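You operate a simulated robot arm through the tools that you are given. There is no shell and no other tool. Be economical: measure what you need, move in short steps, check, and stop when the job is done.

Carry out the task below with a simulated robot arm. There is one attempt and no reset: what you move stays moved.

JOB
Take the pot five and put it on top of the block six.
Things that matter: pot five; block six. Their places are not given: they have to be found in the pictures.

It is judged by the outcome, as a careful person would: the job done as asked, and still so three seconds after it is handed in. It fails if anything else is knocked over, pushed out of place, dropped, spilled or broken.

ROBOT AND FRAMES
A 7-joint arm with a two-finger parallel gripper, fixed in place. Base frame: the origin is at the foot of the arm, x ahead of it, y to its left, z up; the work surface is at about z = 0. Lengths are in m, angles in degrees, forces in N, time in s.
With the tool pointing down near the work surface it reaches from about 0.24 to 0.62 m from the base axis. Its first joint turns from -66.0 to 66.0 degrees. Payload 2.6 kg.
Tool frame: the origin (TCP) lies between the finger pads and is the grasp point; the fingertips stand 0.03 m ahead of it; z points along the fingers, y is the line along which they close. The gripper opens to 0.094 m. The fingers are 0.028 m wide and 0.01 m thick; the gripper's body (0.05 by 0.096 m) begins 0.055 m behind the TCP.
Orientation is told as [roll, pitch, yaw] about the base's x, y, z axes, in that order, counted from this pose: with the fingers straight down and closing along the base's y, the tool's x points along the base's -x, its y along +y and its z along -z.

CONTROLS
- The arm moves only by the tool apply_moves. Its argument "series" is a list of rows, each a list of 5 numbers: the shift along the tool's x, y, z in units of 300 mm (1.0 is 300 mm), then the turn about the tool's z in units of 120 degrees (1.0 is 120 degrees), then the closure, from 0 (fully open) to 1 (shut). In form: [[tx, ty, tz, yaw, fingers], ...]. A call has 1 to 10 rows; each row is the pose to reach, as a shift and turn from the pose commanded when the call began, along the tool's axes at that moment. A call with a number of a shift or a turn outside -1 to 1 is refused whole. A row lasts 0.2 s, in which the tool goes at most 0.05 m and 8.6 degrees; a call with a longer step from one row to the next is refused whole, and so is a gripper value outside its range. A pose out of reach is approached as far as the arm can. The call stops where the force on the tool passes 40 N (or 10 N more than at its start, if that is more) or the arm is blocked; 0.2 s more then pass. Each finger travels about 0.072 m/s and halts on what it meets, pressing with about 44 N; the grip force reading is that of the motor and also rises with nothing between the fingers. The clock runs only during rows and for 0.2 s after the last one: add rows that repeat a pose to give the fingers time. It gives the time, the measured TCP pose, the force on the tool (base axes), the opening and the grip force at its end, in the units of the frame above (readings bear some noise).
- Cameras (640 x 400 px; columns grow to the right, rows downward): "scene" is fixed at [0.0378, 0.4385, 0.557]; the picture's right is [-0.72, -0.69, 0.00], its down [-0.44, 0.46, -0.77] and it looks along [0.54, -0.56, -0.63] (base axes); focal length 310 px, centre (320, 200). "wrist" rides on the gripper at [-0.037, 0, -0.058] in the tool frame; the picture's right is [0.00, -1.00, 0.00], its down [0.97, 0.00, -0.24] and it looks along [0.24, 0.00, 0.97] (tool axes); focal length 218 px, centre (320, 200).
- snapshot(camera): a new picture of that camera. No time passes.
- locate(camera, pixels): for up to 12 pixels [column, row] of the newest picture of that camera ("zoom" is the newest enlarged one), the place [x, y, z] in the base frame of the surface seen there, good to about 0.003 m. No time passes.
- enlarge(camera, box): a new picture of the part [left, top, right, bottom] of that camera's present view, enlarged. No time passes.
- sign_off(): hands the job in; it is judged then, once.

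Work in short steps. Measure before you move; look again where a grasp or a placing could have gone wrong, and mend it. You have 60 turns and 22 pictures in all, those below and enlarged ones among them. Open the gripper and draw the arm clear of the work before you hand the job in, unless the task says otherwise; then end with one line.

The tools are called after ">>>" as a command line: name --pt "numbers of a row" for each row, then --argument value for the rest, lists and objects as JSON in quotes. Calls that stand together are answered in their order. apply_moves: Moves the arm, as the interface text tells. Its arguments: {"type":"object","properties":{"series":{"type":"array","items":{"type":"array","items":{"type":"number"}}}},"required":["series"]} The other tools are called the same way: snapshot (camera) takes a picture; locate (camera, pixels) gives the place of the surface under pixels of a picture; enlarge (camera, box) takes an enlarged picture of a part of a camera's view; sign_off () hands the job in.

At the start:

```text
time_s: 0.0
tcp_pos: [0.4167, 0.1981, 0.2979]
ee_rot: [-0.1, -0.1, 0.1]
contact_force: [-0.4, -0.3, -0.6]
gripper_width: 0.0941
grip_force: 0.1
```

scene: 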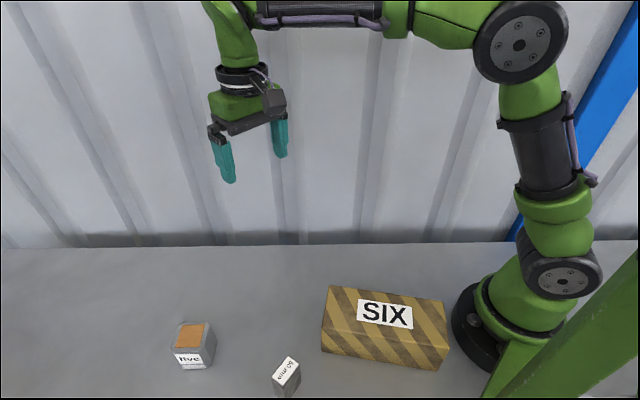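
wrist: 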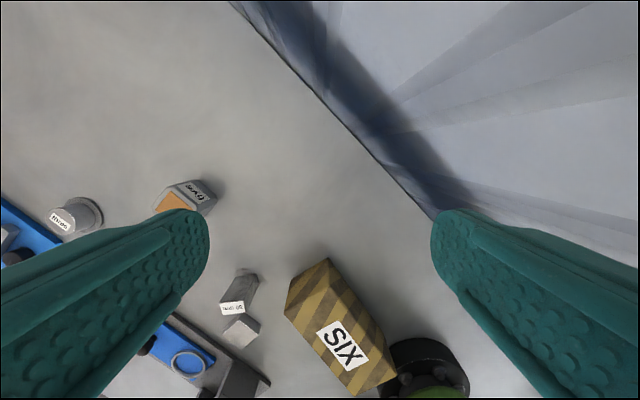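

The scene shows pot "five" near (193,345) and block "SIX" near (385,325), with another small block near (287,375). I'll enlarge and locate them.

>>> enlarge --camera "scene" --box '[140, 270, 348, 400]'

>>> locate --camera "scene" --pixels '[[180, 324], [207, 325], [203, 347], [176, 349], [191, 336], [329, 288], [446, 303], [440, 345], [323, 328], [385, 315], [213, 350], [288, 372]]'

>>> locate --camera "wrist" --pixels '[[165, 205], [185, 185], [203, 188], [215, 198], [175, 200], [326, 260], [288, 308], [352, 392], [393, 372], [340, 340], [240, 290], [75, 215]]'

```text
3.08 times, centred on (244, 335) of scene
```

zoom: 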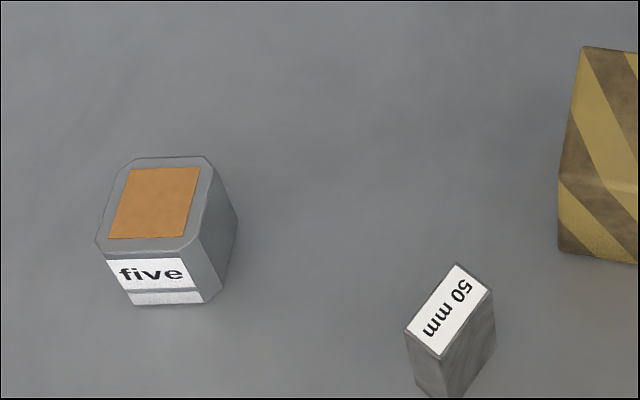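

```text
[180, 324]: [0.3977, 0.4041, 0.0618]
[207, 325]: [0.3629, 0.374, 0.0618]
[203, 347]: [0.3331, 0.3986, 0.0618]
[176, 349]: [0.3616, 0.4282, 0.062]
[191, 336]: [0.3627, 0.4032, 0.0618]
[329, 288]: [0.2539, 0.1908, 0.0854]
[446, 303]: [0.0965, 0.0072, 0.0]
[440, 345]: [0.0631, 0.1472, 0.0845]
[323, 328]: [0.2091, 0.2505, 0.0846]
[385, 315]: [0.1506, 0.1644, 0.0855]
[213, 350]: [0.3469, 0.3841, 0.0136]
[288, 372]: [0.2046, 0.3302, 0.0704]
```

```text
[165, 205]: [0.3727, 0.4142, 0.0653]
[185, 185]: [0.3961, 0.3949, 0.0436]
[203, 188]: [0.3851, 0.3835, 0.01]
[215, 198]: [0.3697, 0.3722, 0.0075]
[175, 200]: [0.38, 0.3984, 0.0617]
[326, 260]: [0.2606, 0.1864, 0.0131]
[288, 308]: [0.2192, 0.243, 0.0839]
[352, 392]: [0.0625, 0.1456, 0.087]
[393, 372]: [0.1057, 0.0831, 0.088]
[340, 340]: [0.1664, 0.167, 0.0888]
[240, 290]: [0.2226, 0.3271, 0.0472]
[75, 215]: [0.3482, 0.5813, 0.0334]
```

Pot five's top is at about (0.364, 0.401, 0.062). Next I measure its top edges and sides from the enlargement to get its yaw and width, along with the block's top corners.

>>> locate --camera "zoom" --pixels '[[126, 162], [205, 160], [181, 246], [99, 240], [165, 159], [140, 246], [112, 200], [198, 205], [218, 280], [236, 220], [190, 290], [160, 202]]'

>>> enlarge --camera "scene" --box '[300, 270, 476, 380]'

```text
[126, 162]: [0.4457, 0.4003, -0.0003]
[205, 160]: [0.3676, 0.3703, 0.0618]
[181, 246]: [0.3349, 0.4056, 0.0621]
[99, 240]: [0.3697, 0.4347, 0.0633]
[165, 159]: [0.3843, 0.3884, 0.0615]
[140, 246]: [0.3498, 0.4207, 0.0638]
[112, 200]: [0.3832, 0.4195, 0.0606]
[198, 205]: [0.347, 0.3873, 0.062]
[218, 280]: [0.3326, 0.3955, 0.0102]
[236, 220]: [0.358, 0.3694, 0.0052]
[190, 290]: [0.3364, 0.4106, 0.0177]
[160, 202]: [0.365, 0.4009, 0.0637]
```

```text
3.64 times, centred on (388, 325) of scene
```

zoom: 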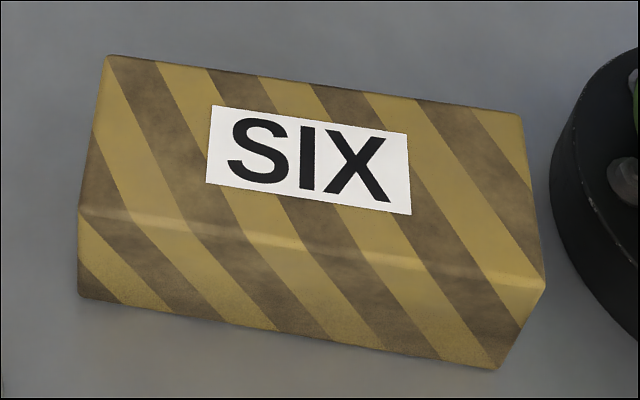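

Pot five is about 0.05 m square, centred near (0.366, 0.404), with its sides turned about 43°. I move above it with yaw +43° and open fingers, at z ≈ 0.16.

>>> apply_moves --pt "0.028 0.114 0.077 -0.06 0" --pt "0.056 0.229 0.153 -0.12 0" --pt "0.085 0.343 0.23 -0.179 0" --pt "0.113 0.457 0.307 -0.239 0" --pt "0.141 0.572 0.383 -0.298 0" --pt "0.169 0.686 0.46 -0.358 0" --pt "0.169 0.686 0.46 -0.358 0"

>>> snapshot --camera "wrist"

```text
time_s: 1.6
tcp_pos: [0.3654, 0.406, 0.1614]
ee_rot: [0.0, -0.1, 43.1]
contact_force: [0.8, 0.1, 1.3]
gripper_width: 0.0939
grip_force: 0.0
```

```text
17 pictures are left
```

wrist: 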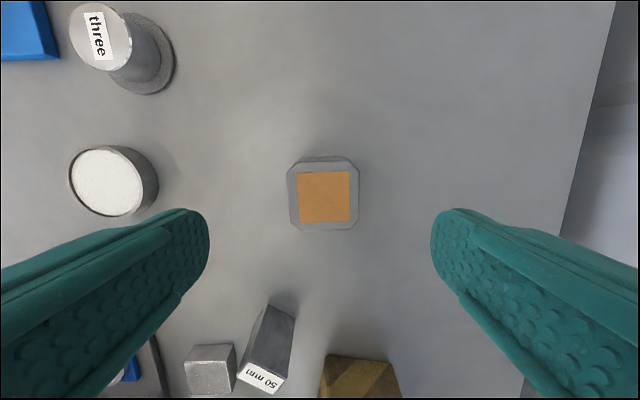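

The pot is squared to the fingers at (323,195), with a round white item near (110,180). I check the pot's centre and the clearance to that item.

>>> locate --camera "wrist" --pixels '[[291, 198], [355, 198], [323, 167], [323, 226], [323, 197], [150, 185], [110, 180], [325, 158]]'

```text
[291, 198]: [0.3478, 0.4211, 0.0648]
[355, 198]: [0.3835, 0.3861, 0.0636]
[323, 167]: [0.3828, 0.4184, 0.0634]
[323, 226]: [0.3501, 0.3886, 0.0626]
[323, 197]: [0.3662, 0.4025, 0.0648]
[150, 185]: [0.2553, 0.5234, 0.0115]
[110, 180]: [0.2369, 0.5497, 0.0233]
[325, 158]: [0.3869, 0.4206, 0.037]
```

The pot centre is (0.366, 0.404), almost exactly under the TCP, and there's ample clearance. I descend to z ≈ 0.04 with fingers open and then close.

>>> apply_moves --pt "0.003 -0.004 0.1 0 0" --pt "0.003 -0.004 0.2 0 0" --pt "0.003 -0.004 0.3 0 0" --pt "0.003 -0.004 0.36 0 0" --pt "0.003 -0.004 0.4 0 0" --pt "0.003 -0.004 0.4 0 0"

>>> apply_moves --pt "0 0 0 0 0.2" --pt "0 0 0 0 0.4" --pt "0 0 0 0 0.7" --pt "0 0 0 0 0.8" --pt "0 0 0 0 0.8"

```text
time_s: 3.0
tcp_pos: [0.3659, 0.4016, 0.0414]
ee_rot: [-0.1, -0.1, 43.0]
contact_force: [0.7, -0.4, 0.8]
gripper_width: 0.0941
grip_force: 0.1
```

```text
time_s: 4.2
tcp_pos: [0.3667, 0.4033, 0.0422]
ee_rot: [0.0, 0.0, 43.0]
contact_force: [0.3, -0.6, 0.6]
gripper_width: 0.0579
grip_force: 43.7
```

The fingers stopped at 0.058 m with 44 N, so the pot is gripped. I lift a little straight up and check.

>>> apply_moves --pt "0 0 -0.05 0 0.8" --pt "0 0 -0.15 0 0.8" --pt "0 0 -0.3 0 0.8" --pt "0 0 -0.4 0 0.8" --pt "0 0 -0.48 0 0.8" --pt "0 0 -0.48 0 0.8"

>>> snapshot --camera "scene"

>>> snapshot --camera "wrist"

```text
time_s: 5.6
tcp_pos: [0.3656, 0.401, 0.1851]
ee_rot: [0.0, -0.1, 43.1]
contact_force: [1.2, -0.4, -2.2]
gripper_width: 0.0578
grip_force: 43.9
```

```text
16 pictures are left
```

scene: 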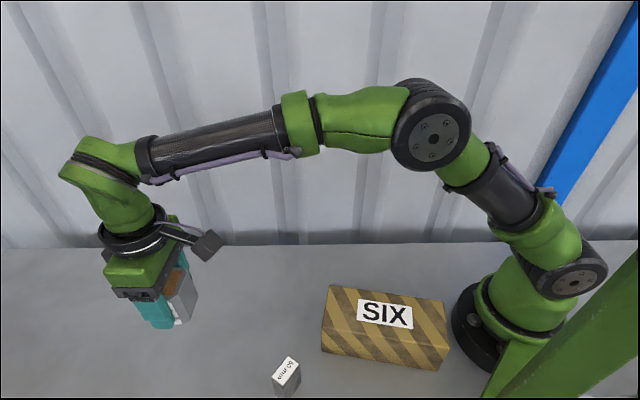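

```text
15 pictures are left
```

wrist: 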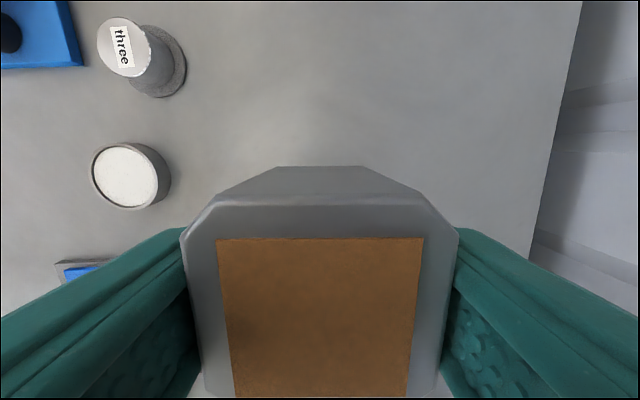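

The pot is held upright. Now I fix the block's top corners from the enlargement, before choosing the placing spot.

>>> locate --camera "zoom" --pixels '[[115, 62], [515, 120], [536, 272], [86, 206], [310, 160], [98, 130], [310, 90], [300, 235], [150, 140], [200, 150]]'

```text
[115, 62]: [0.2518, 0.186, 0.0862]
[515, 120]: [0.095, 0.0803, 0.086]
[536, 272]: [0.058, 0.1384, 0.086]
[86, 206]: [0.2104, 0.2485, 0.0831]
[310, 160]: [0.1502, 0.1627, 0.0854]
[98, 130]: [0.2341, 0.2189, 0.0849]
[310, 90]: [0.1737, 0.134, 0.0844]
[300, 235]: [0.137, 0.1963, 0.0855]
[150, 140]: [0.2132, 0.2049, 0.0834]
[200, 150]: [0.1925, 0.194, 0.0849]
```

The block's top has z ≈ 0.0855, centre (0.154, 0.163) and its long axis at 34°. I carry the pot at the current height (bottom ≈ 0.143) to (0.187, 0.186) above the block, turning 9° to line up.

>>> apply_moves --pt "0.07 -0.009 0 0.01 0.8" --pt "0.19 -0.025 0 0.02 0.8" --pt "0.32 -0.042 0 0.03 0.8" --pt "0.45 -0.059 0 0.04 0.8" --pt "0.58 -0.076 0 0.05 0.8" --pt "0.71 -0.093 0 0.06 0.8" --pt "0.83 -0.109 0 0.07 0.8" --pt "0.9 -0.118 0 0.075 0.8" --pt "0.93 -0.122 0 0.075 0.8" --pt "0.93 -0.122 0 0.075 0.8"

>>> snapshot --camera "scene"

>>> snapshot --camera "wrist"

```text
time_s: 7.8
tcp_pos: [0.1882, 0.1861, 0.1838]
ee_rot: [0.0, 0.0, 34.1]
contact_force: [0.6, -0.8, -1.0]
gripper_width: 0.0581
grip_force: 44.4
```

```text
14 pictures are left
```

scene: 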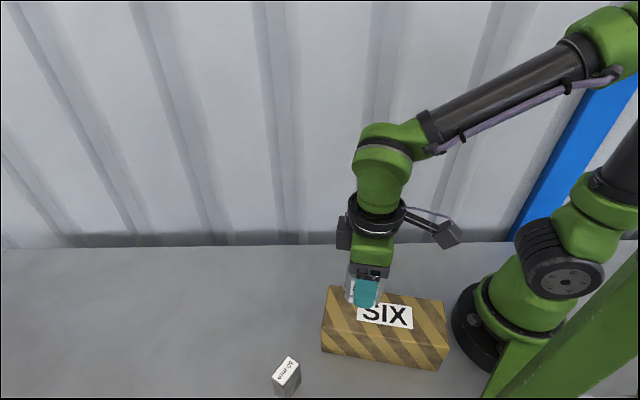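

```text
13 pictures are left
```

wrist: 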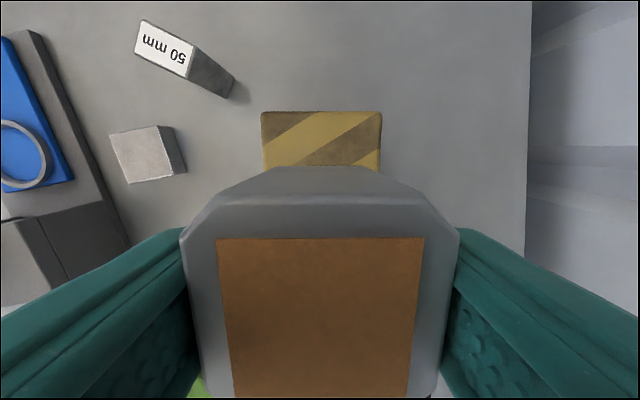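

The block's far end is square with the pot, and centred at column 321. I lower to just above the expected contact (TCP z ≈ 0.126).

>>> apply_moves --pt "0 0 0.06 0 0.8" --pt "0 0 0.12 0 0.8" --pt "0 0 0.16 0 0.8" --pt "0 0 0.178 0 0.8" --pt "0 0 0.183 0 0.8" --pt "0 0 0.183 0 0.8"

>>> enlarge --camera "scene" --box '[300, 260, 460, 380]'

```text
time_s: 9.2
tcp_pos: [0.1864, 0.1861, 0.1286]
ee_rot: [0.1, 0.0, 34.0]
contact_force: [-0.6, 0.1, -1.4]
gripper_width: 0.0579
grip_force: 44.7
```

```text
3.33 times, centred on (380, 320) of scene
```

zoom: 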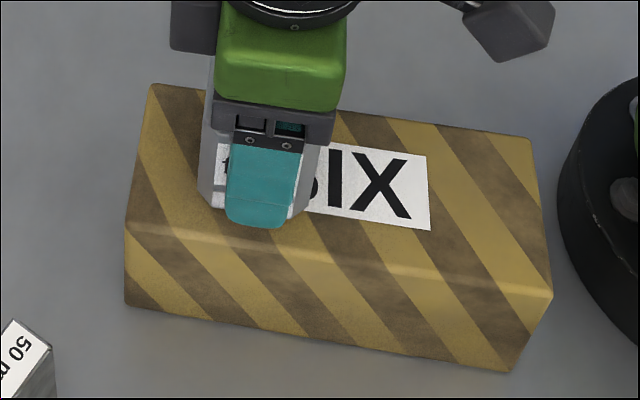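

No contact yet, and the pot is over the block's end. I creep down in about 1 mm steps until the force shows contact.

>>> apply_moves --pt "0 0 0.003 0 0.8" --pt "0 0 0.006 0 0.8" --pt "0 0 0.006 0 0.8"

```text
time_s: 10.0
tcp_pos: [0.1859, 0.1845, 0.1276]
ee_rot: [0.0, -0.1, 33.9]
contact_force: [0.2, 0.0, -1.9]
gripper_width: 0.0577
grip_force: 44.0
```

No contact force yet; I continue another 2 mm.

>>> apply_moves --pt "0 0 0.003 0 0.8" --pt "0 0 0.006 0 0.8" --pt "0 0 0.006 0 0.8"

```text
time_s: 10.8
tcp_pos: [0.1864, 0.1849, 0.1268]
ee_rot: [0.0, -0.1, 34.0]
contact_force: [-4.4, -3.7, 15.6]
gripper_width: 0.0579
grip_force: 43.8
```

The 15.6 N upward force shows the pot is seated on the block. I open the fingers in place.

>>> apply_moves --pt "0 0 -0.002 0 0.6" --pt "0 0 -0.002 0 0.35" --pt "0 0 -0.002 0 0.2" --pt "0 0 -0.002 0 0" --pt "0 0 -0.002 0 0" --pt "0 0 -0.002 0 0"

>>> enlarge --camera "scene" --box '[300, 260, 460, 380]'

```text
time_s: 12.2
tcp_pos: [0.1879, 0.1855, 0.1265]
ee_rot: [0.0, -0.1, 34.0]
contact_force: [0.5, -0.5, -0.2]
gripper_width: 0.0942
grip_force: 0.0
```

```text
3.33 times, centred on (380, 320) of scene
```

zoom: 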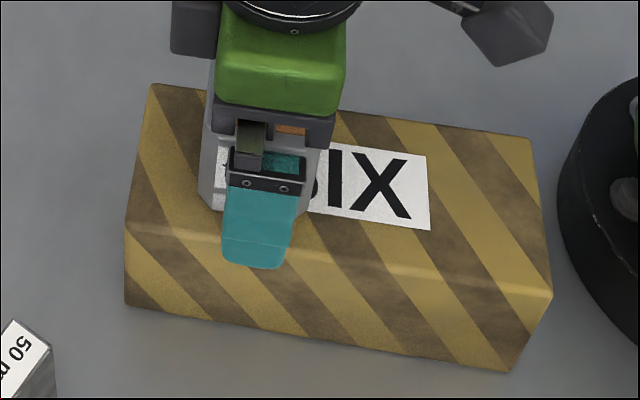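

The fingers are fully open and the pot stands free. I withdraw straight up about 0.17 m, then check.

>>> apply_moves --pt "0 0 -0.04 0 0" --pt "0 0 -0.12 0 0" --pt "0 0 -0.25 0 0" --pt "0 0 -0.4 0 0" --pt "0 0 -0.5 0 0" --pt "0 0 -0.57 0 0" --pt "0 0 -0.57 0 0"

>>> snapshot --camera "scene"

>>> snapshot --camera "wrist"

```text
time_s: 13.8
tcp_pos: [0.1864, 0.186, 0.2983]
ee_rot: [0.0, -0.1, 34.0]
contact_force: [0.1, -0.4, 0.3]
gripper_width: 0.094
grip_force: 0.0
```

```text
10 pictures are left
```

scene: 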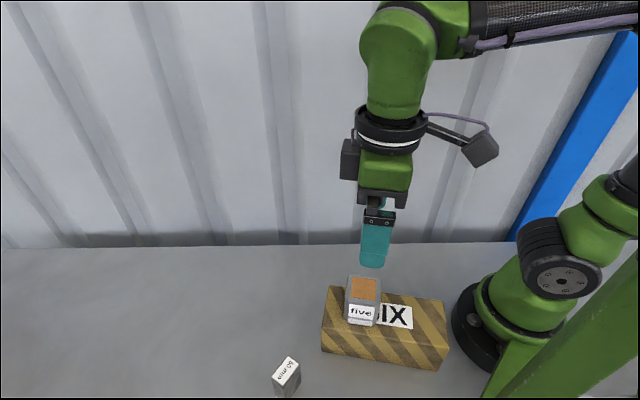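

```text
9 pictures are left
```

wrist: 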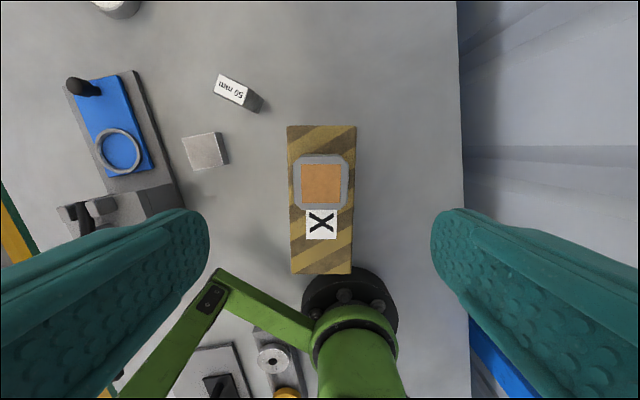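

The pot stands upright and fully on block six, the block hasn't moved, and the gripper is open and clear. I hand the job in.

>>> sign_off

```text
The job is handed in.
```

Pot five is standing upright on top of block six, nothing else was disturbed in the final pictures, and the arm is clear with its gripper open.
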